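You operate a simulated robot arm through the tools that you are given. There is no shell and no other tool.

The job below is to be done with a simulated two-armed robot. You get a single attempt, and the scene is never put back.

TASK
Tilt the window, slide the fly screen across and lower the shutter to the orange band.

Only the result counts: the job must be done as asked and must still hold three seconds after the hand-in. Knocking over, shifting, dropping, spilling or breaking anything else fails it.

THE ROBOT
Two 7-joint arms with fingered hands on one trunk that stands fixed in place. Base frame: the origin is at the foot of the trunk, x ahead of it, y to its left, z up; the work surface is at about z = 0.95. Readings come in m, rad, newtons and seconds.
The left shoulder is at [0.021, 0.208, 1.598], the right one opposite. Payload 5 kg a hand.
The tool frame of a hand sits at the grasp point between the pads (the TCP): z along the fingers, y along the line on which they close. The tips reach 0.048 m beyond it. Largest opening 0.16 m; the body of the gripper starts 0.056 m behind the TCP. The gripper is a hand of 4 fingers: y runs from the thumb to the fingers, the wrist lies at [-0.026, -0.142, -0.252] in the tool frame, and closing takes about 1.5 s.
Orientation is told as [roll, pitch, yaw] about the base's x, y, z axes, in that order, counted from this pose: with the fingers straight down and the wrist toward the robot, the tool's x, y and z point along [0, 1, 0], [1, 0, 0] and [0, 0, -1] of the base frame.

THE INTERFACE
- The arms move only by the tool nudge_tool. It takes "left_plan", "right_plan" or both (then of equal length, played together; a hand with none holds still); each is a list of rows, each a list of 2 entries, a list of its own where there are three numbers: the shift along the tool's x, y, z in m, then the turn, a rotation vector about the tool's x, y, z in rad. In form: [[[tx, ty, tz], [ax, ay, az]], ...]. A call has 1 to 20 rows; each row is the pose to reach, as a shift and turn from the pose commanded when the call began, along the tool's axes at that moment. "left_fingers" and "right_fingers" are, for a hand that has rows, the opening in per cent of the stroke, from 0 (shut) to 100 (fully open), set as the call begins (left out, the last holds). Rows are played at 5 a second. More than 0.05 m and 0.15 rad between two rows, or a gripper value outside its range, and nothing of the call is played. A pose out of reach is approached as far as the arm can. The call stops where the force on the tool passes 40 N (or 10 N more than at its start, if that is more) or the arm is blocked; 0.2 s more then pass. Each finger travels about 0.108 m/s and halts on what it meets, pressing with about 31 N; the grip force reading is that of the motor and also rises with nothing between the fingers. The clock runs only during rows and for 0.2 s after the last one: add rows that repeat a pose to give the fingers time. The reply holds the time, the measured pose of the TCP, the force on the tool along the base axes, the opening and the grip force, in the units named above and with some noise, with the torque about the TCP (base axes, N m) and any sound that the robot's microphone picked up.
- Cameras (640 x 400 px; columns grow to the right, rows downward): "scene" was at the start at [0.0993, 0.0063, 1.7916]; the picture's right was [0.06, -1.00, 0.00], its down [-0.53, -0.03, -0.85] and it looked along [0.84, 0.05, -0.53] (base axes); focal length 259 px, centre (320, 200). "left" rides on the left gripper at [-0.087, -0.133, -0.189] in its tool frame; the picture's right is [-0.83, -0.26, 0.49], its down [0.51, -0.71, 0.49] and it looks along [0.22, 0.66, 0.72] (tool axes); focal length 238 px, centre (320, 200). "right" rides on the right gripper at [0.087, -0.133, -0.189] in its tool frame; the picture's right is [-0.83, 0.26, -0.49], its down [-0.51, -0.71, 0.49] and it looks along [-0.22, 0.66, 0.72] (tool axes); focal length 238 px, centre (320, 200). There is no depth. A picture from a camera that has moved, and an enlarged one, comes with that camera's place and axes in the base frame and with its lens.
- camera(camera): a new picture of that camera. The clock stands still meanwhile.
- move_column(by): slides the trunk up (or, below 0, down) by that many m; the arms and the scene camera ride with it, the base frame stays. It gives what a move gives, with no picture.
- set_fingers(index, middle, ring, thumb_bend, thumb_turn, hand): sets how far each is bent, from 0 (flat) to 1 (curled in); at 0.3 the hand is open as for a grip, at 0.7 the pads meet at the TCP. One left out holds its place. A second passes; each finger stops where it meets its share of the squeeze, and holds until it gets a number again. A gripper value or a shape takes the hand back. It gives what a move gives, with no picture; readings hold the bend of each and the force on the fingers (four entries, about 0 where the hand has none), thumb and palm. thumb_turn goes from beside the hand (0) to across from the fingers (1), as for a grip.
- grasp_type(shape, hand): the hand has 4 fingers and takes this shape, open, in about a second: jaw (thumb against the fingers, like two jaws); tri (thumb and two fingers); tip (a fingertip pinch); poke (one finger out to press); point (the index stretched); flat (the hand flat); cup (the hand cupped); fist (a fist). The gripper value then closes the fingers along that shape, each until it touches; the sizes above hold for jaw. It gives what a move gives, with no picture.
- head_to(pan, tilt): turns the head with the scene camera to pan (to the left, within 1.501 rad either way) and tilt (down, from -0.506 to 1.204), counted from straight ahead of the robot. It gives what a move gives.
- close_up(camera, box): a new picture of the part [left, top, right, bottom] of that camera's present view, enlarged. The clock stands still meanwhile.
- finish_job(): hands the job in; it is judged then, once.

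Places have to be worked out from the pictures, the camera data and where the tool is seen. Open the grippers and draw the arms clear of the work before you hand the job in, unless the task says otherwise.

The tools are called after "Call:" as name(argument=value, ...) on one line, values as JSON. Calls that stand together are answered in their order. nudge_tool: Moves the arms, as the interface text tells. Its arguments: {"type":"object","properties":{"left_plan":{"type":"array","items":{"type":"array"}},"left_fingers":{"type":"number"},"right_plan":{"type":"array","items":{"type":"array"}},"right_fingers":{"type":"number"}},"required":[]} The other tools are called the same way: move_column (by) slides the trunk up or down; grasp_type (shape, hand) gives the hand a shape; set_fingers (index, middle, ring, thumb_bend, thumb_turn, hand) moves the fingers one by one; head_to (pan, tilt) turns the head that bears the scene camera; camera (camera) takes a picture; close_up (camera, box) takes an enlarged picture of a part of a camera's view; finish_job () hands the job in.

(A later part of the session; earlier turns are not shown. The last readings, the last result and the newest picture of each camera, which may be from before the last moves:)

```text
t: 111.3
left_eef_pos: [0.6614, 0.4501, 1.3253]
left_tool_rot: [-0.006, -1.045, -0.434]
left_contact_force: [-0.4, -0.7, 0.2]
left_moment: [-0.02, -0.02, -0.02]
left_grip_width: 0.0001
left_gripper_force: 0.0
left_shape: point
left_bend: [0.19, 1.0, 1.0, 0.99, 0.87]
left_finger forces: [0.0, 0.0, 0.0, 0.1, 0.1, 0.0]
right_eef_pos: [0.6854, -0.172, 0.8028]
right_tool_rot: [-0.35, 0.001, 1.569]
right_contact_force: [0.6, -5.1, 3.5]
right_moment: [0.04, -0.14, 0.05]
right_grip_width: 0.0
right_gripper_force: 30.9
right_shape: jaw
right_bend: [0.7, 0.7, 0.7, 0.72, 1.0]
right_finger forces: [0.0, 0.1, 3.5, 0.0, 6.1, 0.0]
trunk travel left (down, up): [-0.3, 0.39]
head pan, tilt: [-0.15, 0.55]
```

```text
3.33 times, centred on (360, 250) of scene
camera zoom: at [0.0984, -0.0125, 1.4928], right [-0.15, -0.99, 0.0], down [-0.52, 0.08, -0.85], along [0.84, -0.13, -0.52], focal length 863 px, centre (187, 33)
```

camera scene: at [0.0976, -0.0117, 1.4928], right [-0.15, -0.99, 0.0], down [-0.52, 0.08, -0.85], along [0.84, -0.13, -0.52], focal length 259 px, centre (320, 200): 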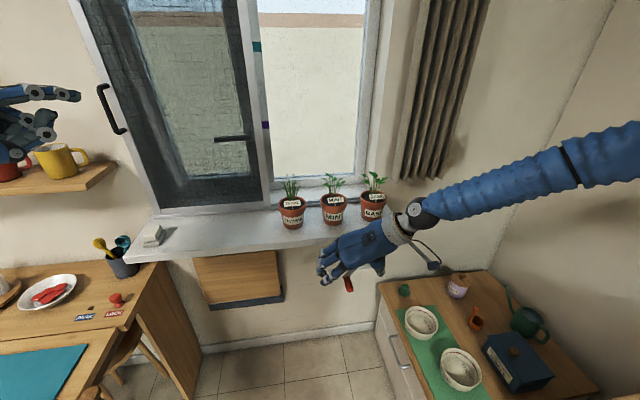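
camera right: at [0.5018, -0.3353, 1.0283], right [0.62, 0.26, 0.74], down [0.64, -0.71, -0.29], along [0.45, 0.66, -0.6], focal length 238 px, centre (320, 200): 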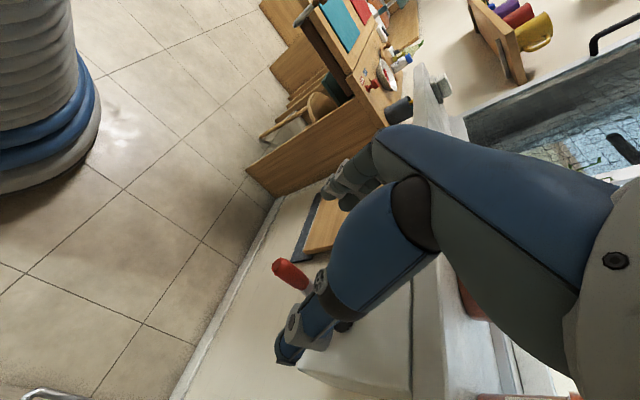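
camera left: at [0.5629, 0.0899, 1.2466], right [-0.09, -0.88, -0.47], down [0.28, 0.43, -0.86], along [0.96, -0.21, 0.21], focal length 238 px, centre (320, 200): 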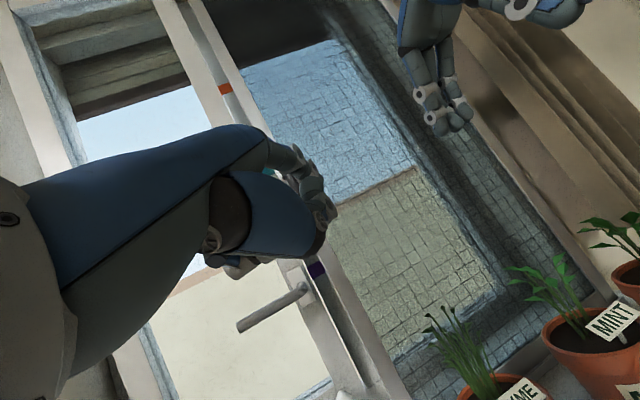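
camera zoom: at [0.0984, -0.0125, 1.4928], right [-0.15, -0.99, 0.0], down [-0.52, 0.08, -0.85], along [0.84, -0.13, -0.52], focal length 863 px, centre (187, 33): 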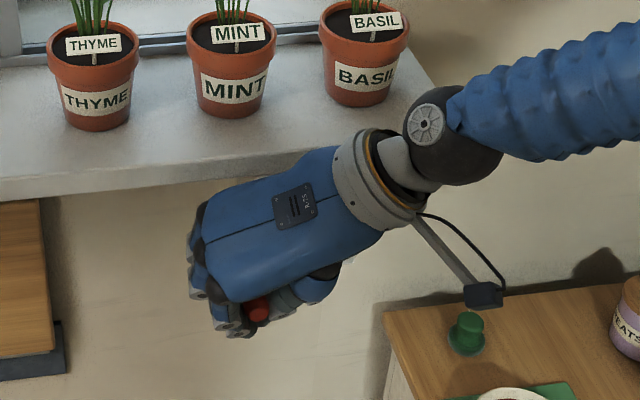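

The crank turns with the hand at low force. I continue over the left side and over the top, to about 207°.

Call:
nudge_tool(right_plan=[[[-0.0067, 0.0093, -0.0184], [0, 0, 0]], [[-0.0139, 0.0133, -0.0384], [0, 0, 0]], [[-0.0213, 0.0116, -0.0588], [0, 0, 0]], [[-0.0282, 0.0044, -0.0779], [0, 0, 0]], [[-0.0342, -0.0079, -0.0947], [0, 0, 0]], [[-0.039, -0.0244, -0.1079], [0, 0, 0]], [[-0.0422, -0.044, -0.1167], [0, 0, 0]], [[-0.0436, -0.0653, -0.1204], [0, 0, 0]], [[-0.043, -0.0869, -0.1188], [0, 0, 0]], [[-0.0405, -0.1073, -0.112], [0, 0, 0]]])

Call:
close_up(camera="right", box=[220, 120, 460, 400])

Call:
close_up(camera="scene", box=[300, 150, 460, 310])

```text
t: 112.2
left_eef_pos: [0.6612, 0.4504, 1.3277]
left_tool_rot: [-0.002, -1.044, -0.433]
left_contact_force: [-0.7, 2.8, 0.8]
left_moment: [-0.07, -0.04, -0.08]
left_grip_width: 0.0
left_gripper_force: 0.0
left_shape: point
left_bend: [0.19, 1.0, 1.0, 0.99, 0.87]
left_finger forces: [0.0, 0.0, 0.0, 0.1, 0.0, 0.0]
right_eef_pos: [0.683, -0.1689, 0.8586]
right_tool_rot: [-0.348, 0.01, 1.565]
right_contact_force: [12.1, -26.0, -18.9]
right_moment: [0.46, -0.07, 0.29]
right_grip_width: 0.0001
right_gripper_force: 31.1
right_shape: jaw
right_bend: [0.7, 0.7, 0.7, 0.72, 1.0]
right_finger forces: [0.0, 0.0, 0.0, 0.0, 31.3, 0.0]
trunk travel left (down, up): [-0.3, 0.39]
head pan, tilt: [-0.15, 0.55]
stopped in row 4 (right hand): the force on the tool passed its limit at 43 N (the readings are from after the stop); the commanded pose is now the measured one
```

```text
1.43 times, centred on (340, 260) of right
camera zoom: at [0.5366, -0.2998, 1.0075], right [0.62, 0.26, 0.74], down [0.64, -0.72, -0.28], along [0.45, 0.65, -0.61], focal length 340 px, centre (291, 114)
```

zoom: 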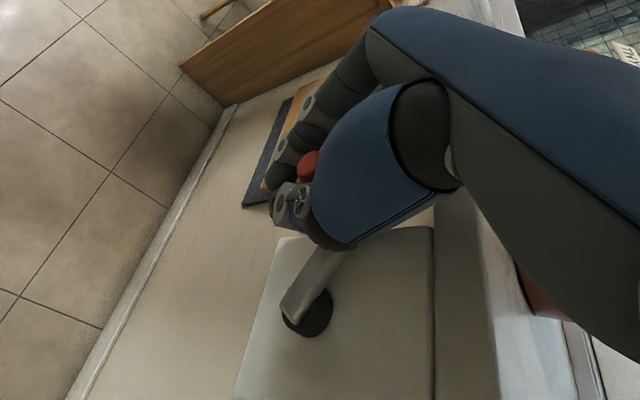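

```text
2.50 times, centred on (380, 230) of scene
camera zoom: at [0.0985, -0.0135, 1.4926], right [-0.15, -0.99, 0.0], down [-0.52, 0.08, -0.85], along [0.84, -0.13, -0.52], focal length 648 px, centre (170, 125)
```

zoom: 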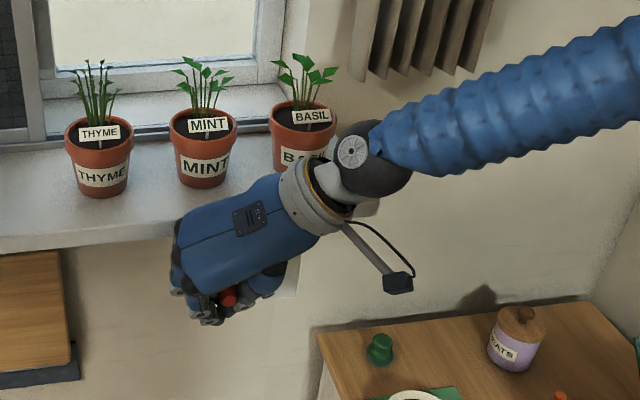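

The motion stopped at 43 N after about 80°. I check the shutter to see which way this direction moved it.

Call:
head_to(pan=0.05, tilt=0.0)

Call:
camera(camera="scene")

Call:
close_up(camera="scene", box=[280, 60, 440, 180])

```text
t: 113.2
left_eef_pos: [0.6644, 0.4465, 1.3255]
left_tool_rot: [-0.004, -1.042, -0.436]
left_contact_force: [0.0, 0.3, 0.2]
left_moment: [0.0, -0.02, 0.02]
left_grip_width: 0.0
left_gripper_force: 0.1
left_shape: point
left_bend: [0.19, 1.0, 1.0, 0.99, 0.87]
left_finger forces: [0.0, 0.0, 0.0, 0.0, 0.1, 0.0]
right_eef_pos: [0.6838, -0.1683, 0.8601]
right_tool_rot: [-0.343, 0.007, 1.568]
right_contact_force: [11.9, -32.5, -22.6]
right_moment: [0.68, 0.01, 0.31]
right_grip_width: 0.0
right_gripper_force: 31.0
right_shape: jaw
right_bend: [0.7, 0.7, 0.7, 0.71, 1.0]
right_finger forces: [0.0, 0.0, 0.0, 0.0, 38.4, 0.1]
trunk travel left (down, up): [-0.3, 0.39]
head pan, tilt: [0.051, 0.0]
```

```text
taken
camera scene: at [0.1023, 0.0025, 1.543], right [0.05, -1.0, 0.0], down [0.0, 0.0, -1.0], along [1.0, 0.05, 0.0], focal length 259 px, centre (320, 200)
```

scene: 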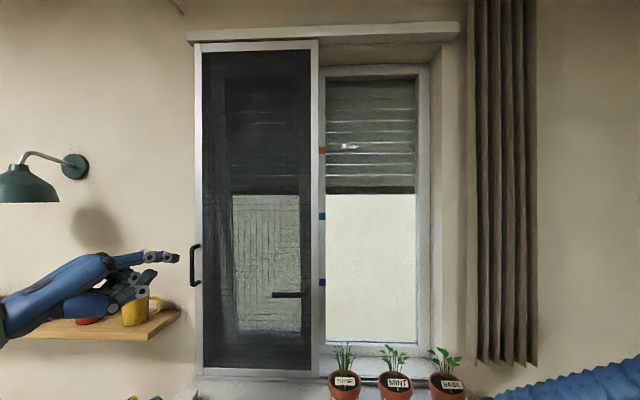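

```text
3.33 times, centred on (360, 120) of scene
camera zoom: at [0.1023, 0.0025, 1.543], right [0.05, -1.0, 0.0], down [0.0, 0.0, -1.0], along [1.0, 0.05, 0.0], focal length 863 px, centre (187, 467)
```

zoom: 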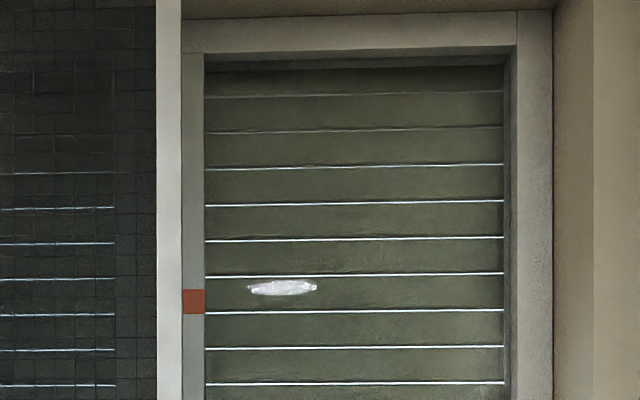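

This direction lowers the shutter, and strongly: 87° of crank moved it from z≈1.864 to ≈1.57, past the orange band (≈1.73). The true crank radius is about 0.074. I turn back in small steps, watching the shutter.

Call:
nudge_tool(right_plan=[[[0.0014, -0.0052, 0.0039], [0, 0, 0]], [[0.0048, -0.0027, 0.0133], [0, 0, 0]], [[0.0082, -0.0017, 0.0227], [0, 0, 0]], [[0.0082, -0.0017, 0.0227], [0, 0, 0]]])

Call:
close_up(camera="scene", box=[300, 110, 440, 230])

Call:
close_up(camera="right", box=[220, 120, 460, 400])

```text
t: 114.2
left_eef_pos: [0.6624, 0.4497, 1.3259]
left_tool_rot: [-0.005, -1.046, -0.436]
left_contact_force: [-1.2, 0.6, 1.0]
left_moment: [-0.02, -0.02, 0.0]
left_grip_width: 0.0
left_gripper_force: 0.1
left_shape: point
left_bend: [0.19, 1.0, 1.0, 0.99, 0.87]
left_finger forces: [0.0, 0.0, 0.0, 0.0, 0.1, 0.1]
right_eef_pos: [0.6826, -0.1648, 0.8409]
right_tool_rot: [-0.346, 0.003, 1.569]
right_contact_force: [7.6, -5.6, -1.6]
right_moment: [0.02, 0.15, 0.2]
right_grip_width: 0.0001
right_gripper_force: 30.9
right_shape: jaw
right_bend: [0.7, 0.7, 0.7, 0.72, 1.0]
right_finger forces: [0.1, 0.1, 4.3, 0.1, 8.0, 0.0]
trunk travel left (down, up): [-0.3, 0.39]
head pan, tilt: [0.051, 0.0]
```

```text
3.33 times, centred on (370, 170) of scene
camera zoom: at [0.1002, 0.0057, 1.5434], right [0.05, -1.0, 0.0], down [0.0, 0.0, -1.0], along [1.0, 0.05, 0.0], focal length 863 px, centre (153, 300)
```

zoom: 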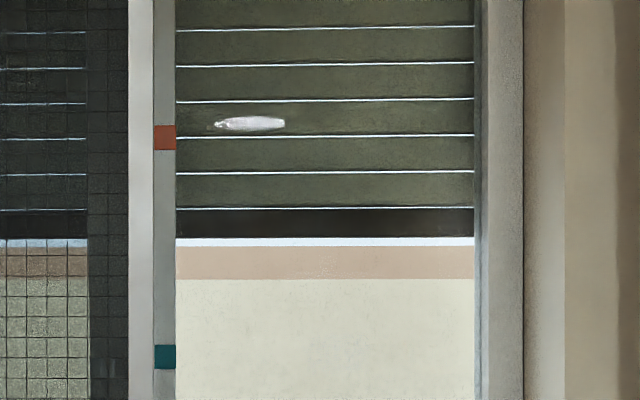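

```text
1.43 times, centred on (340, 260) of right
camera zoom: at [0.5361, -0.2966, 0.9868], right [0.62, 0.26, 0.74], down [0.64, -0.71, -0.29], along [0.45, 0.65, -0.61], focal length 340 px, centre (291, 114)
```

zoom: 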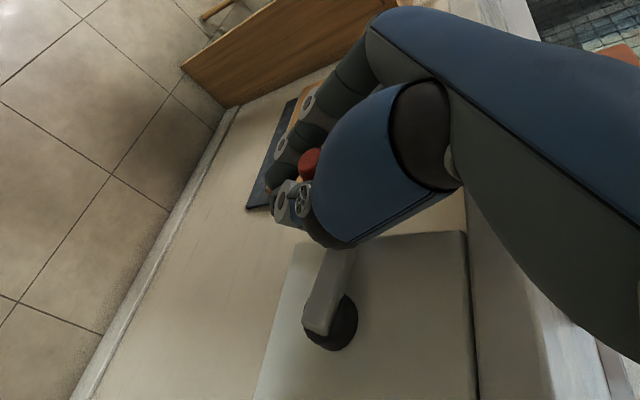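

The shutter rose to z≈1.622; the response is about 0.027 m per cm of hand travel. I continue back about 2.8 cm.

Call:
nudge_tool(right_plan=[[[0.0034, 0, 0.0094], [0, 0, 0]], [[0.0068, -0.0005, 0.0188], [0, 0, 0]], [[0.0095, -0.002, 0.0263], [0, 0, 0]], [[0.0095, -0.002, 0.0263], [0, 0, 0]]])

Call:
close_up(camera="scene", box=[300, 110, 440, 230])

Call:
close_up(camera="right", box=[220, 120, 460, 400])

```text
t: 115.2
left_eef_pos: [0.6611, 0.4497, 1.3266]
left_tool_rot: [-0.005, -1.046, -0.431]
left_contact_force: [-0.4, 0.8, -0.5]
left_moment: [-0.03, -0.02, 0.02]
left_grip_width: 0.0002
left_gripper_force: 0.0
left_shape: point
left_bend: [0.19, 1.0, 1.0, 0.99, 0.87]
left_finger forces: [0.1, 0.1, 0.0, 0.0, 0.0, 0.1]
right_eef_pos: [0.6809, -0.1683, 0.8121]
right_tool_rot: [-0.345, 0.007, 1.568]
right_contact_force: [0.2, 0.3, 0.0]
right_moment: [0.02, 0.0, 0.01]
right_grip_width: 0.0
right_gripper_force: 30.8
right_shape: jaw
right_bend: [0.7, 0.7, 0.7, 0.72, 1.0]
right_finger forces: [0.1, 0.0, 0.1, 0.0, 0.1, 0.0]
trunk travel left (down, up): [-0.3, 0.39]
head pan, tilt: [0.051, 0.0]
```

```text
3.33 times, centred on (370, 170) of scene
camera zoom: at [0.0996, 0.006, 1.5434], right [0.05, -1.0, 0.0], down [0.0, 0.0, -1.0], along [1.0, 0.05, 0.0], focal length 863 px, centre (153, 300)
```

zoom: 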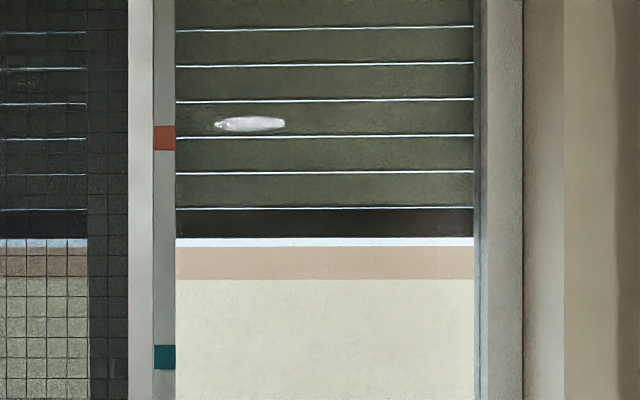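

```text
1.43 times, centred on (340, 260) of right
camera zoom: at [0.5359, -0.2996, 0.9588], right [0.62, 0.26, 0.74], down [0.64, -0.71, -0.29], along [0.45, 0.65, -0.61], focal length 340 px, centre (291, 114)
```

zoom: 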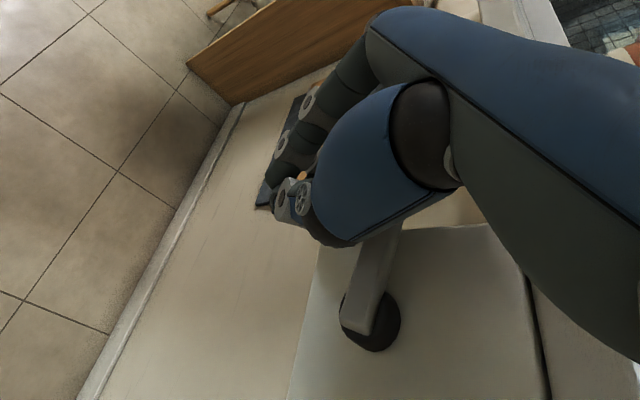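

The shutter didn't move this time: the grip has slid up inside the hollow of the hand (slack). I continue downward so the palm pushes it, checking the shutter.

Call:
nudge_tool(right_plan=[[[0.0034, 0, 0.0094], [0, 0, 0]], [[0.0068, 0, 0.0188], [0, 0, 0]], [[0.0068, 0, 0.0188], [0, 0, 0]]])

Call:
close_up(camera="scene", box=[300, 110, 440, 230])

Call:
close_up(camera="right", box=[220, 120, 460, 400])

```text
t: 116.0
left_eef_pos: [0.6613, 0.4507, 1.3253]
left_tool_rot: [-0.005, -1.046, -0.433]
left_contact_force: [-0.1, 0.1, 0.1]
left_moment: [0.02, 0.02, 0.01]
left_grip_width: 0.0
left_gripper_force: 0.0
left_shape: point
left_bend: [0.19, 1.0, 1.0, 0.99, 0.87]
left_finger forces: [0.0, 0.0, 0.1, 0.0, 0.1, 0.0]
right_eef_pos: [0.6829, -0.1669, 0.7906]
right_tool_rot: [-0.345, 0.006, 1.569]
right_contact_force: [0.6, -0.2, 0.3]
right_moment: [0.01, 0.02, -0.03]
right_grip_width: 0.0
right_gripper_force: 30.7
right_shape: jaw
right_bend: [0.7, 0.7, 0.7, 0.72, 1.0]
right_finger forces: [0.0, 0.1, 0.0, 0.0, 0.0, 0.0]
trunk travel left (down, up): [-0.3, 0.39]
head pan, tilt: [0.051, 0.0]
```

```text
3.33 times, centred on (370, 170) of scene
camera zoom: at [0.0995, 0.0059, 1.5434], right [0.05, -1.0, 0.0], down [0.0, 0.0, -1.0], along [1.0, 0.05, 0.0], focal length 863 px, centre (153, 300)
```

zoom: 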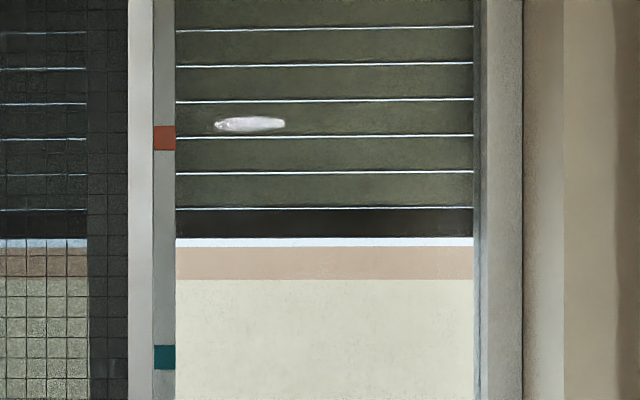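

```text
1.43 times, centred on (340, 260) of right
camera zoom: at [0.5368, -0.2998, 0.9387], right [0.62, 0.26, 0.74], down [0.64, -0.71, -0.29], along [0.45, 0.65, -0.61], focal length 340 px, centre (291, 114)
```

zoom: 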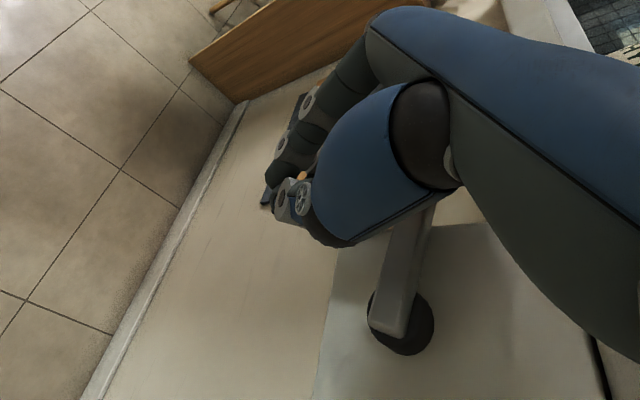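

Still no contact: the hollow of the hand is deep. I continue down another 2–3 cm in small steps until the palm meets the grip.

Call:
nudge_tool(right_plan=[[[0.0034, 0, 0.0094], [0, 0, 0]], [[0.0068, 0, 0.0188], [0, 0, 0]], [[0.0095, 0, 0.0263], [0, 0, 0]], [[0.0095, 0, 0.0263], [0, 0, 0]]])

Call:
close_up(camera="scene", box=[300, 110, 440, 230])

Call:
camera(camera="right")

```text
t: 117.0
left_eef_pos: [0.6614, 0.4497, 1.3262]
left_tool_rot: [-0.004, -1.044, -0.433]
left_contact_force: [-0.7, 0.4, 0.3]
left_moment: [-0.02, -0.02, -0.01]
left_grip_width: 0.0001
left_gripper_force: 0.0
left_shape: point
left_bend: [0.19, 1.0, 1.0, 0.99, 0.87]
left_finger forces: [0.1, 0.1, 0.0, 0.1, 0.0, 0.1]
right_eef_pos: [0.6825, -0.1691, 0.7622]
right_tool_rot: [-0.345, 0.005, 1.57]
right_contact_force: [-0.1, 0.0, 0.1]
right_moment: [0.01, 0.03, -0.01]
right_grip_width: 0.0003
right_gripper_force: 31.2
right_shape: jaw
right_bend: [0.7, 0.7, 0.7, 0.72, 1.0]
right_finger forces: [0.0, 0.0, 0.1, 0.0, 0.0, 0.0]
trunk travel left (down, up): [-0.3, 0.39]
head pan, tilt: [0.051, 0.0]
```

```text
3.33 times, centred on (370, 170) of scene
camera zoom: at [0.0995, 0.006, 1.5434], right [0.05, -1.0, 0.0], down [0.0, 0.0, -1.0], along [1.0, 0.05, 0.0], focal length 863 px, centre (153, 300)
```

zoom: 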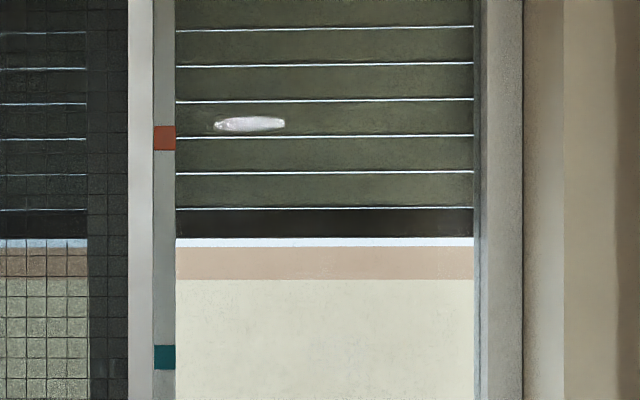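

```text
taken
camera right: at [0.536, -0.2998, 0.9103], right [0.62, 0.26, 0.74], down [0.64, -0.71, -0.29], along [0.45, 0.65, -0.61], focal length 238 px, centre (320, 200)
```

right: 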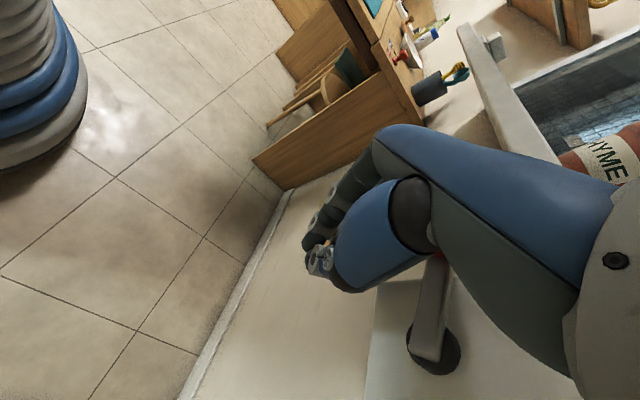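

The grip is now right at the palm. I continue in small steps, expecting contact.

Call:
nudge_tool(right_plan=[[[0.0024, 0, 0.0066], [0, 0, 0]], [[0.0048, 0, 0.0132], [0, 0, 0]], [[0.0068, 0, 0.0188], [0, 0, 0]], [[0.0068, 0, 0.0188], [0, 0, 0]]])

Call:
close_up(camera="scene", box=[300, 110, 440, 230])

Call:
camera(camera="right")

```text
t: 118.0
left_eef_pos: [0.6618, 0.4506, 1.3254]
left_tool_rot: [-0.004, -1.045, -0.432]
left_contact_force: [0.1, -0.1, 0.4]
left_moment: [-0.02, -0.02, 0.0]
left_grip_width: 0.0
left_gripper_force: 0.1
left_shape: point
left_bend: [0.19, 1.0, 1.0, 0.99, 0.87]
left_finger forces: [0.0, 0.1, 0.0, 0.0, 0.0, 0.0]
right_eef_pos: [0.6824, -0.169, 0.742]
right_tool_rot: [-0.346, 0.006, 1.569]
right_contact_force: [-1.6, 5.7, -1.5]
right_moment: [-0.55, -0.17, -0.02]
right_grip_width: 0.0
right_gripper_force: 31.1
right_shape: jaw
right_bend: [0.7, 0.7, 0.7, 0.72, 1.0]
right_finger forces: [0.1, 0.0, 0.1, 0.0, 0.0, 4.7]
trunk travel left (down, up): [-0.3, 0.39]
head pan, tilt: [0.051, 0.0]
```

```text
3.33 times, centred on (370, 170) of scene
camera zoom: at [0.0996, 0.0064, 1.5434], right [0.05, -1.0, 0.0], down [0.0, 0.0, -1.0], along [1.0, 0.05, 0.0], focal length 863 px, centre (153, 300)
```

zoom: 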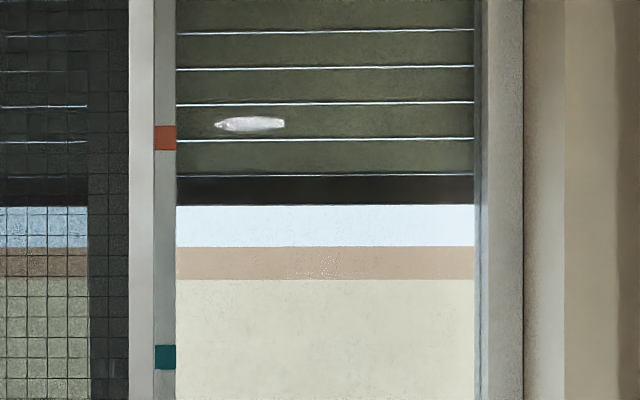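

```text
taken
camera right: at [0.5356, -0.3, 0.8901], right [0.62, 0.26, 0.74], down [0.64, -0.71, -0.29], along [0.45, 0.65, -0.61], focal length 238 px, centre (320, 200)
```

right: 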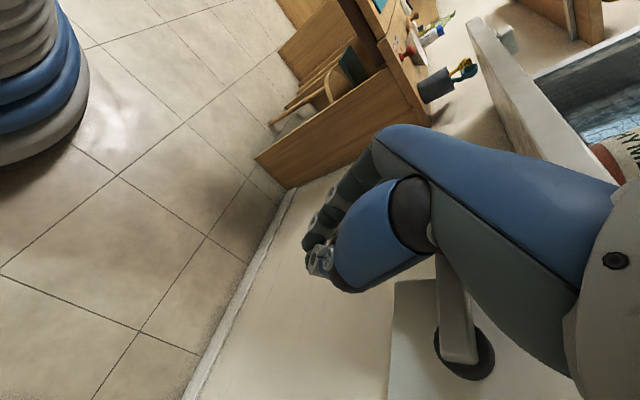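

Palm contact: the shutter rose to about z≈1.664. About 6.4 cm of shutter to go; I move down another 1.2 cm.

Call:
nudge_tool(right_plan=[[[0.0014, 0, 0.0038], [0, 0, 0]], [[0.0027, 0, 0.0075], [0, 0, 0]], [[0.0041, 0, 0.0113], [0, 0, 0]], [[0.0041, 0, 0.0113], [0, 0, 0]]])

Call:
close_up(camera="scene", box=[300, 110, 440, 230])

```text
t: 119.0
left_eef_pos: [0.6615, 0.4505, 1.3262]
left_tool_rot: [-0.006, -1.044, -0.433]
left_contact_force: [0.4, 0.2, -0.3]
left_moment: [-0.02, -0.01, 0.04]
left_grip_width: 0.0
left_gripper_force: 0.1
left_shape: point
left_bend: [0.19, 1.0, 1.0, 0.99, 0.87]
left_finger forces: [0.1, 0.0, 0.1, 0.0, 0.0, 0.0]
right_eef_pos: [0.682, -0.1686, 0.731]
right_tool_rot: [-0.343, 0.008, 1.57]
right_contact_force: [-2.9, 6.4, -0.1]
right_moment: [-0.71, -0.26, -0.08]
right_grip_width: 0.0
right_gripper_force: 30.9
right_shape: jaw
right_bend: [0.7, 0.7, 0.7, 0.72, 1.0]
right_finger forces: [0.0, 0.0, 0.0, 0.1, 0.0, 6.5]
trunk travel left (down, up): [-0.3, 0.39]
head pan, tilt: [0.051, 0.0]
```

```text
3.33 times, centred on (370, 170) of scene
camera zoom: at [0.0993, 0.0064, 1.5434], right [0.05, -1.0, 0.0], down [0.0, 0.0, -1.0], along [1.0, 0.05, 0.0], focal length 863 px, centre (153, 300)
```

zoom: 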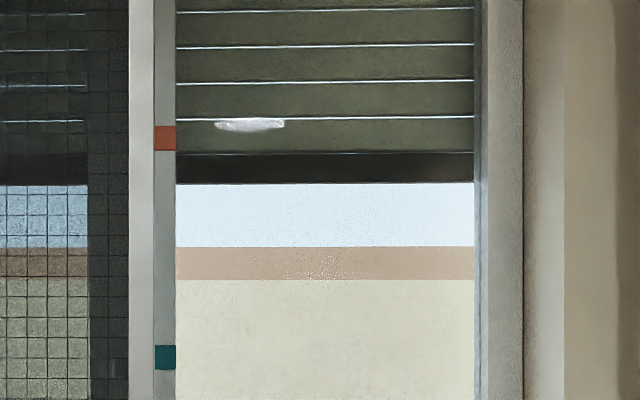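

The shutter edge is now at z≈1.692; target ≈1.728. I move another 1 cm.

Call:
nudge_tool(right_plan=[[[0.0012, 0, 0.0033], [0, 0, 0]], [[0.0024, 0, 0.0066], [0, 0, 0]], [[0.0036, 0, 0.0099], [0, 0, 0]], [[0.0036, 0, 0.0099], [0, 0, 0]]])

Call:
close_up(camera="scene", box=[300, 110, 440, 230])

```text
t: 120.0
left_eef_pos: [0.6615, 0.4499, 1.326]
left_tool_rot: [-0.005, -1.045, -0.432]
left_contact_force: [-0.7, 0.0, 0.5]
left_moment: [0.01, -0.02, 0.01]
left_grip_width: 0.0
left_gripper_force: 0.1
left_shape: point
left_bend: [0.19, 1.0, 1.0, 0.99, 0.87]
left_finger forces: [0.1, 0.0, 0.0, 0.1, 0.1, 0.1]
right_eef_pos: [0.6815, -0.169, 0.72]
right_tool_rot: [-0.346, 0.006, 1.568]
right_contact_force: [-0.5, 0.7, 0.3]
right_moment: [-0.06, -0.06, -0.02]
right_grip_width: 0.0003
right_gripper_force: 30.8
right_shape: jaw
right_bend: [0.7, 0.7, 0.7, 0.72, 1.0]
right_finger forces: [0.0, 0.0, 0.1, 0.0, 0.0, 1.0]
trunk travel left (down, up): [-0.3, 0.39]
head pan, tilt: [0.051, 0.0]
```

```text
3.33 times, centred on (370, 170) of scene
camera zoom: at [0.0996, 0.0057, 1.5434], right [0.05, -1.0, 0.0], down [0.0, 0.0, -1.0], along [1.0, 0.05, 0.0], focal length 863 px, centre (153, 300)
```

zoom: 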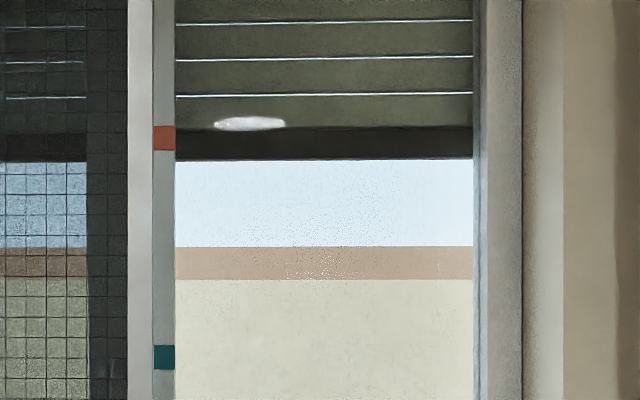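

The shutter edge reads z≈1.721 against the band centre ≈1.728. For a parallax-free check I raise the left hand so that its camera is at the band's height.

Call:
nudge_tool(left_plan=[[[0, 0.0404, -0.0233], [0, 0, 0]], [[0, 0.0809, -0.0466], [0, 0, 0]], [[0, 0.1213, -0.0699], [0, 0, 0]], [[0, 0.1617, -0.0932], [0, 0, 0]], [[0, 0.2022, -0.1165], [0, 0, 0]], [[0, 0.2426, -0.1398], [0, 0, 0]], [[0, 0.283, -0.1631], [0, 0, 0]], [[0, 0.3235, -0.1864], [0, 0, 0]], [[0, 0.3639, -0.2097], [0, 0, 0]], [[0, 0.3639, -0.2097], [0, 0, 0]]])

Call:
camera(camera="left")

Call:
close_up(camera="left", box=[370, 140, 490, 260])

Call:
camera(camera="scene")

```text
t: 122.2
left_eef_pos: [0.6628, 0.4513, 1.7441]
left_tool_rot: [-0.008, -1.046, -0.432]
left_contact_force: [-0.1, 0.9, 0.3]
left_moment: [-0.06, -0.03, -0.09]
left_grip_width: 0.0
left_gripper_force: 0.1
left_shape: point
left_bend: [0.19, 1.0, 1.0, 0.99, 0.87]
left_finger forces: [0.1, 0.0, 0.0, 0.0, 0.1, 0.0]
right_eef_pos: [0.6821, -0.1684, 0.7205]
right_tool_rot: [-0.345, 0.007, 1.569]
right_contact_force: [0.2, 0.3, 0.4]
right_moment: [0.0, 0.01, -0.01]
right_grip_width: 0.0
right_gripper_force: 30.4
right_shape: jaw
right_bend: [0.7, 0.7, 0.7, 0.72, 1.0]
right_finger forces: [0.0, 0.0, 0.0, 0.0, 0.0, 0.4]
trunk travel left (down, up): [-0.3, 0.39]
head pan, tilt: [0.051, 0.0]
```

```text
taken
camera left: at [0.4182, 0.4693, 1.7256], right [-0.09, -0.88, -0.46], down [0.28, 0.43, -0.86], along [0.96, -0.21, 0.2], focal length 238 px, centre (320, 200)
```

left: 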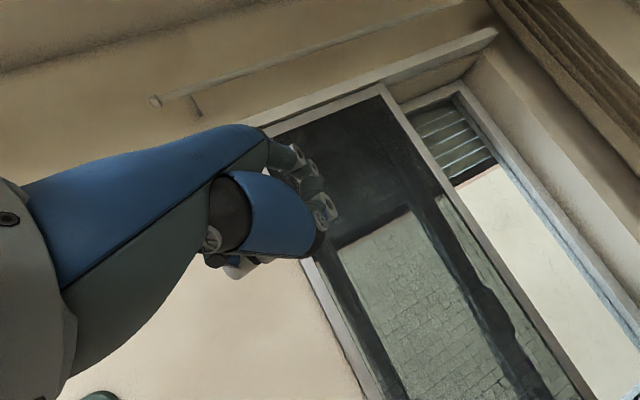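

```text
3.33 times, centred on (430, 200) of left
camera zoom: at [0.4182, 0.4693, 1.7256], right [-0.09, -0.88, -0.46], down [0.28, 0.43, -0.86], along [0.96, -0.21, 0.2], focal length 794 px, centre (-47, 200)
```

zoom: 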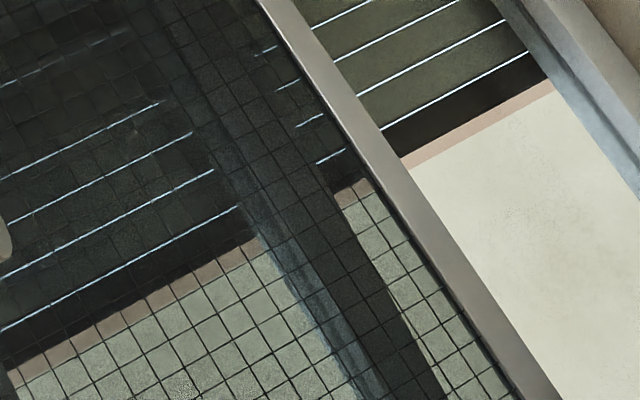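

```text
taken
camera scene: at [0.1002, 0.0063, 1.5433], right [0.05, -1.0, 0.0], down [0.0, 0.0, -1.0], along [1.0, 0.05, 0.0], focal length 259 px, centre (320, 200)
```

scene: 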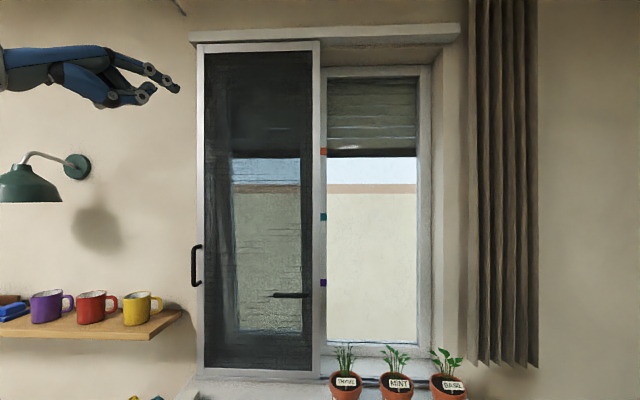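

From here the band is hidden by the screen frame, but my two-height triangulation gives shutter edge ≈1.721 vs band 1.715–1.743 (centre ≈1.729). I nudge the crank a final 3–4 mm.

Call:
nudge_tool(right_plan=[[[0.0006, 0, 0.0017], [0, 0, 0]], [[0.0012, 0, 0.0033], [0, 0, 0]], [[0.0012, 0, 0.0033], [0, 0, 0]]])

Call:
close_up(camera="scene", box=[300, 130, 360, 180])

```text
t: 123.0
left_eef_pos: [0.6619, 0.4511, 1.745]
left_tool_rot: [-0.005, -1.044, -0.433]
left_contact_force: [0.0, 0.0, -0.6]
left_moment: [0.02, -0.02, -0.02]
left_grip_width: 0.0001
left_gripper_force: 0.1
left_shape: point
left_bend: [0.19, 1.0, 1.0, 0.99, 0.87]
left_finger forces: [0.1, 0.0, 0.0, 0.0, 0.0, 0.1]
right_eef_pos: [0.6829, -0.1697, 0.7165]
right_tool_rot: [-0.346, 0.006, 1.57]
right_contact_force: [-0.1, 0.4, 0.2]
right_moment: [0.01, -0.01, -0.02]
right_grip_width: 0.0003
right_gripper_force: 31.7
right_shape: jaw
right_bend: [0.7, 0.7, 0.7, 0.72, 1.0]
right_finger forces: [0.0, 0.1, 0.0, 0.0, 0.0, 0.0]
trunk travel left (down, up): [-0.3, 0.39]
head pan, tilt: [0.051, 0.0]
```

```text
8.00 times, centred on (330, 155) of scene
camera zoom: at [0.0996, 0.0058, 1.5434], right [0.05, -1.0, 0.0], down [0.0, 0.0, -1.0], along [1.0, 0.05, 0.0], focal length 2072 px, centre (240, 560)
```

zoom: 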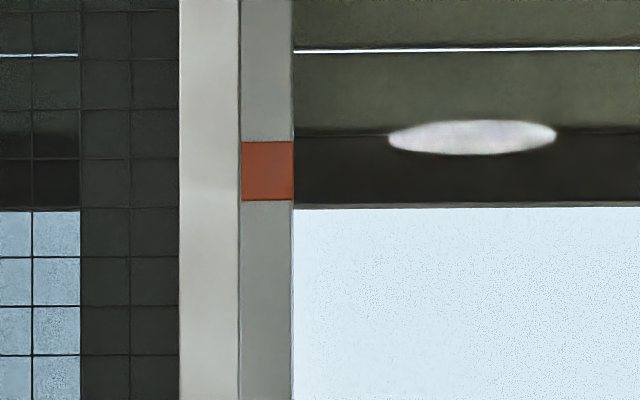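

The edge is now at z≈1.730, right on the band (≈1.727 centre). The crank holds without contact. I lift the palm off slightly and open the fingers wide.

Call:
nudge_tool(right_plan=[[[-0.0034, 0, -0.0094], [0, 0, 0]], [[-0.0034, 0, -0.0094], [0, 0, 0]]])

Call:
nudge_tool(right_plan=[[[0, 0, 0], [0, 0, 0]], [[0, 0, 0], [0, 0, 0]], [[0, 0, 0], [0, 0, 0]], [[0, 0, 0], [0, 0, 0]], [[0, 0, 0], [0, 0, 0]], [[0, 0, 0], [0, 0, 0]], [[0, 0, 0], [0, 0, 0]], [[0, 0, 0], [0, 0, 0]]], right_fingers=100)

Call:
close_up(camera="scene", box=[300, 130, 360, 180])

Call:
camera(camera="right")

```text
t: 123.6
left_eef_pos: [0.6625, 0.4491, 1.746]
left_tool_rot: [-0.006, -1.044, -0.433]
left_contact_force: [0.5, 0.1, -0.2]
left_moment: [-0.06, 0.0, 0.03]
left_grip_width: 0.0
left_gripper_force: 0.1
left_shape: point
left_bend: [0.19, 1.0, 1.0, 0.99, 0.87]
left_finger forces: [0.0, 0.0, 0.0, 0.0, 0.0, 0.0]
right_eef_pos: [0.6812, -0.1697, 0.7255]
right_tool_rot: [-0.345, 0.004, 1.569]
right_contact_force: [0.1, -0.5, -0.5]
right_moment: [-0.03, 0.01, 0.0]
right_grip_width: 0.0
right_gripper_force: 31.6
right_shape: jaw
right_bend: [0.7, 0.7, 0.7, 0.72, 1.0]
right_finger forces: [0.0, 0.0, 0.0, 0.1, 0.0, 0.0]
trunk travel left (down, up): [-0.3, 0.39]
head pan, tilt: [0.051, 0.0]
```

```text
t: 125.4
left_eef_pos: [0.6626, 0.4494, 1.7464]
left_tool_rot: [-0.006, -1.044, -0.432]
left_contact_force: [-0.7, -0.3, -0.3]
left_moment: [0.0, 0.0, 0.01]
left_grip_width: 0.0
left_gripper_force: 0.0
left_shape: point
left_bend: [0.19, 1.0, 1.0, 0.99, 0.87]
left_finger forces: [0.0, 0.1, 0.0, 0.1, 0.0, 0.0]
right_eef_pos: [0.6829, -0.1687, 0.7258]
right_tool_rot: [-0.346, 0.004, 1.568]
right_contact_force: [-0.5, 0.0, 0.1]
right_moment: [-0.03, -0.01, 0.01]
right_grip_width: 0.1593
right_gripper_force: 0.0
right_shape: jaw
right_bend: [0.3, 0.3, 0.3, 0.3, 0.98]
right_finger forces: [0.1, 0.1, 0.2, 0.0, 0.1, 0.0]
trunk travel left (down, up): [-0.3, 0.39]
head pan, tilt: [0.051, 0.0]
```

```text
8.00 times, centred on (330, 155) of scene
camera zoom: at [0.0997, 0.0057, 1.5434], right [0.05, -1.0, 0.0], down [0.0, 0.0, -1.0], along [1.0, 0.05, 0.0], focal length 2072 px, centre (240, 560)
```

zoom: 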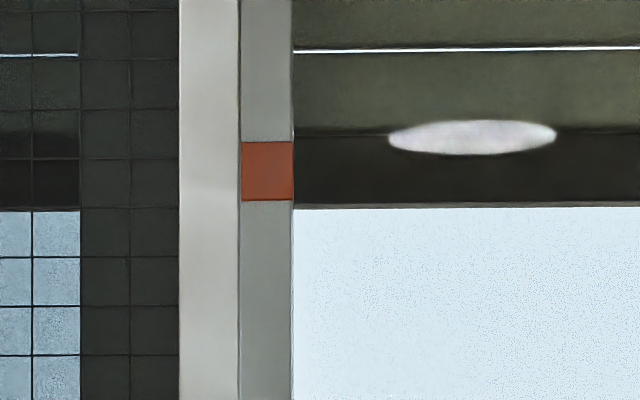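

```text
taken
camera right: at [0.5355, -0.3005, 0.8741], right [0.62, 0.26, 0.74], down [0.64, -0.71, -0.29], along [0.45, 0.65, -0.61], focal length 238 px, centre (320, 200)
```

right: 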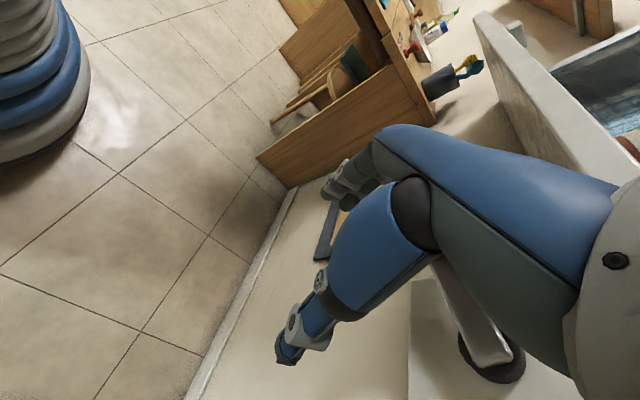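

The shutter is unchanged. I slide the hand straight back off the grip along its axis, then raise it in front of the sill.

Call:
nudge_tool(right_plan=[[[0.0282, 0, -0.0102], [0, 0, 0]], [[0.0564, 0, -0.0204], [0, 0, 0]], [[0.0846, 0, -0.0306], [0, 0, 0]], [[0.0693, 0, -0.0729], [0, 0, 0]], [[0.054, 0, -0.1152], [0, 0, 0]], [[0.0387, 0, -0.1575], [0, 0, 0]], [[0.0234, 0, -0.1998], [0, 0, 0]], [[0.0081, 0, -0.2421], [0, 0, 0]], [[-0.0072, 0, -0.2844], [0, 0, 0]], [[-0.0225, 0, -0.3267], [0, 0, 0]], [[-0.0378, 0, -0.369], [0, 0, 0]], [[-0.0531, 0, -0.4113], [0, 0, 0]], [[-0.0684, 0, -0.4536], [0, 0, 0]]])

Call:
close_up(camera="scene", box=[300, 130, 360, 180])

Call:
camera(camera="scene")

```text
t: 128.2
left_eef_pos: [0.6602, 0.451, 1.7463]
left_tool_rot: [-0.003, -1.048, -0.434]
left_contact_force: [-1.9, -0.2, -0.7]
left_moment: [-0.03, -0.05, 0.04]
left_grip_width: 0.0002
left_gripper_force: 0.0
left_shape: point
left_bend: [0.19, 1.0, 1.0, 0.99, 0.87]
left_finger forces: [0.0, 0.0, 0.0, 0.0, 0.0, 0.1]
right_eef_pos: [0.5917, -0.1662, 1.1759]
right_tool_rot: [-0.346, 0.008, 1.569]
right_contact_force: [-0.5, 0.7, -0.1]
right_moment: [-0.03, -0.07, -0.01]
right_grip_width: 0.16
right_gripper_force: 0.1
right_shape: jaw
right_bend: [0.3, 0.3, 0.3, 0.3, 0.97]
right_finger forces: [0.0, 0.0, 0.0, 0.0, 0.0, 0.0]
trunk travel left (down, up): [-0.3, 0.39]
head pan, tilt: [0.051, 0.0]
```

```text
8.00 times, centred on (330, 155) of scene
camera zoom: at [0.0985, 0.0062, 1.5435], right [0.05, -1.0, 0.0], down [0.0, 0.0, -1.0], along [1.0, 0.05, 0.0], focal length 2072 px, centre (240, 560)
```

zoom: 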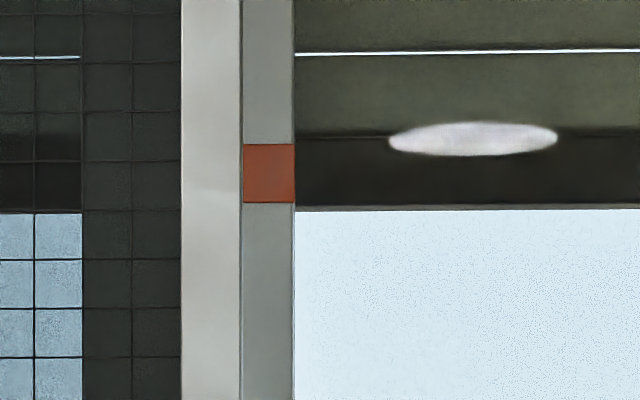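

```text
taken
camera scene: at [0.0985, 0.0062, 1.5435], right [0.05, -1.0, 0.0], down [0.0, 0.0, -1.0], along [1.0, 0.05, 0.0], focal length 259 px, centre (320, 200)
```

scene: 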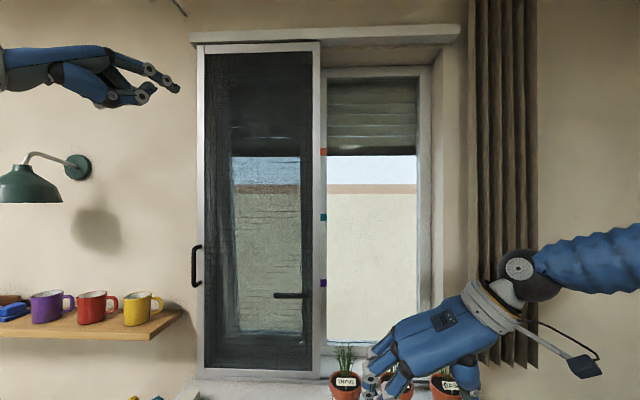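

All stays put. For a parallax-free check I raise the trunk by 0.185 m so the head camera is at the band height.

Call:
move_column(by=0.185)

Call:
camera(camera="scene")

Call:
close_up(camera="scene", box=[300, 175, 360, 225])

Call:
close_up(camera="scene", box=[180, 60, 340, 180])

```text
t: 130.2
left_eef_pos: [0.6607, 0.4498, 1.9303]
left_tool_rot: [-0.006, -1.046, -0.433]
left_contact_force: [-0.3, -0.6, -0.8]
left_moment: [0.01, -0.01, 0.0]
left_grip_width: 0.0
left_gripper_force: 0.1
left_shape: point
left_bend: [0.19, 1.0, 1.0, 0.99, 0.87]
left_finger forces: [0.0, 0.1, 0.0, 0.1, 0.0, 0.0]
right_eef_pos: [0.5937, -0.1667, 1.3605]
right_tool_rot: [-0.345, 0.005, 1.57]
right_contact_force: [0.6, 0.3, -0.8]
right_moment: [-0.03, -0.01, -0.04]
right_grip_width: 0.1598
right_gripper_force: 0.1
right_shape: jaw
right_bend: [0.3, 0.3, 0.3, 0.3, 0.97]
right_finger forces: [0.0, 0.0, 0.0, 0.0, 0.0, 0.0]
trunk travel left (down, up): [-0.485, 0.205]
head pan, tilt: [0.051, 0.0]
```

```text
taken
camera scene: at [0.0997, 0.0057, 1.7282], right [0.05, -1.0, 0.0], down [0.0, 0.0, -1.0], along [1.0, 0.05, 0.0], focal length 259 px, centre (320, 200)
```

scene: 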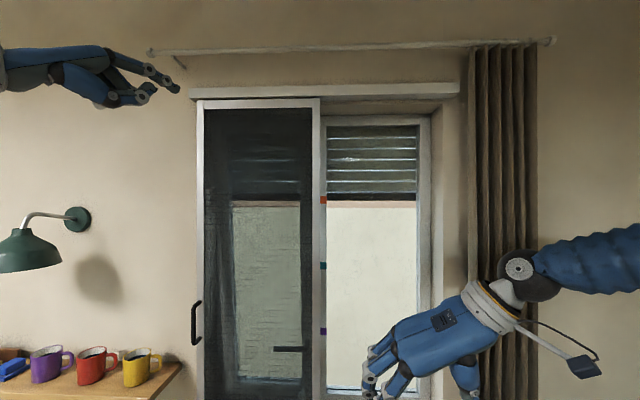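

```text
8.00 times, centred on (330, 200) of scene
camera zoom: at [0.0997, 0.0057, 1.7282], right [0.05, -1.0, 0.0], down [0.0, 0.0, -1.0], along [1.0, 0.05, 0.0], focal length 2072 px, centre (240, 200)
```

zoom: 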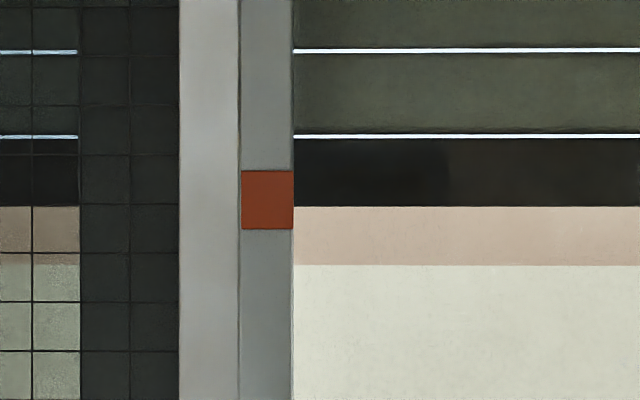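

```text
3.33 times, centred on (260, 120) of scene
camera zoom: at [0.0997, 0.0057, 1.7282], right [0.05, -1.0, 0.0], down [0.0, 0.0, -1.0], along [1.0, 0.05, 0.0], focal length 863 px, centre (520, 467)
```

zoom: 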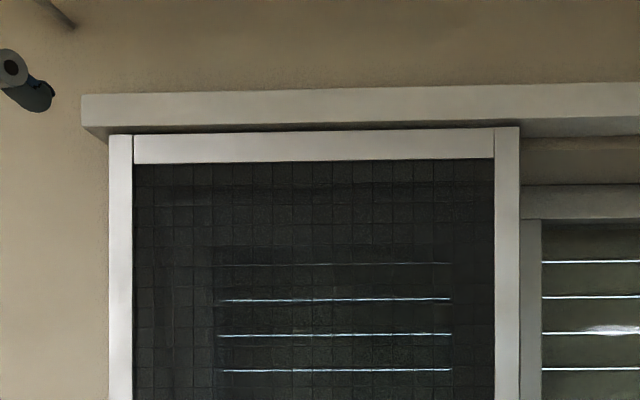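

From the band's height the shutter edge is at z≈1.725 versus band 1.714–1.743 — right on the band. Now I verify through the mesh that the sash is still tilted and the lever horizontal.

Call:
close_up(camera="scene", box=[190, 90, 350, 240])

Call:
close_up(camera="scene", box=[190, 230, 350, 380])

Call:
head_to(pan=-0.05, tilt=0.6)

Call:
camera(camera="scene")

```text
2.67 times, centred on (270, 165) of scene
camera zoom: at [0.0997, 0.0057, 1.7282], right [0.05, -1.0, 0.0], down [0.0, 0.0, -1.0], along [1.0, 0.05, 0.0], focal length 691 px, centre (453, 293)
```

zoom: 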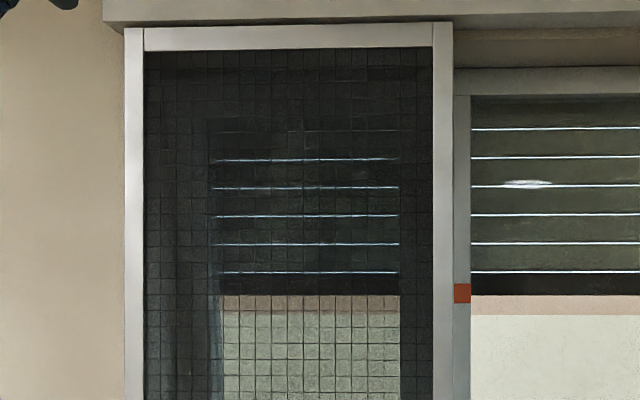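

```text
2.67 times, centred on (270, 305) of scene
camera zoom: at [0.0997, 0.0057, 1.7282], right [0.05, -1.0, 0.0], down [0.0, 0.0, -1.0], along [1.0, 0.05, 0.0], focal length 691 px, centre (453, -80)
```

zoom: 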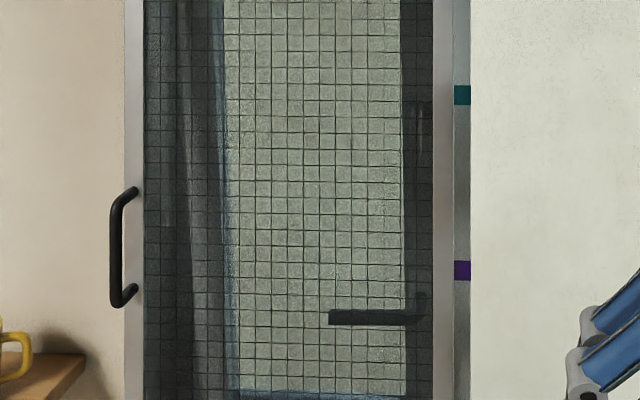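

```text
t: 131.2
left_eef_pos: [0.6606, 0.4505, 1.9303]
left_tool_rot: [-0.006, -1.046, -0.433]
left_contact_force: [-0.4, 0.8, -0.3]
left_moment: [-0.02, 0.03, 0.0]
left_grip_width: 0.0
left_gripper_force: 0.1
left_shape: point
left_bend: [0.19, 1.0, 1.0, 0.99, 0.87]
left_finger forces: [0.1, 0.1, 0.1, 0.0, 0.1, 0.1]
right_eef_pos: [0.5941, -0.166, 1.3608]
right_tool_rot: [-0.346, 0.005, 1.57]
right_contact_force: [-0.3, -0.3, -0.4]
right_moment: [-0.02, 0.01, 0.0]
right_grip_width: 0.1598
right_gripper_force: 0.0
right_shape: jaw
right_bend: [0.3, 0.3, 0.3, 0.3, 0.97]
right_finger forces: [0.1, 0.1, 0.1, 0.0, 0.0, 0.0]
trunk travel left (down, up): [-0.485, 0.205]
head pan, tilt: [-0.051, 0.6]
```

```text
taken
camera scene: at [0.098, -0.0033, 1.6732], right [-0.05, -1.0, 0.0], down [-0.56, 0.03, -0.83], along [0.82, -0.04, -0.56], focal length 259 px, centre (320, 200)
```

scene: 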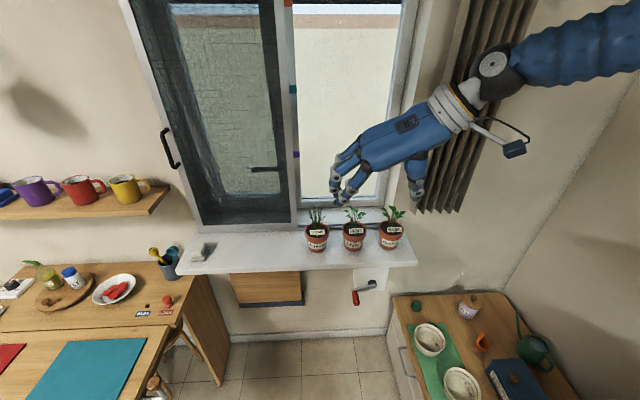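

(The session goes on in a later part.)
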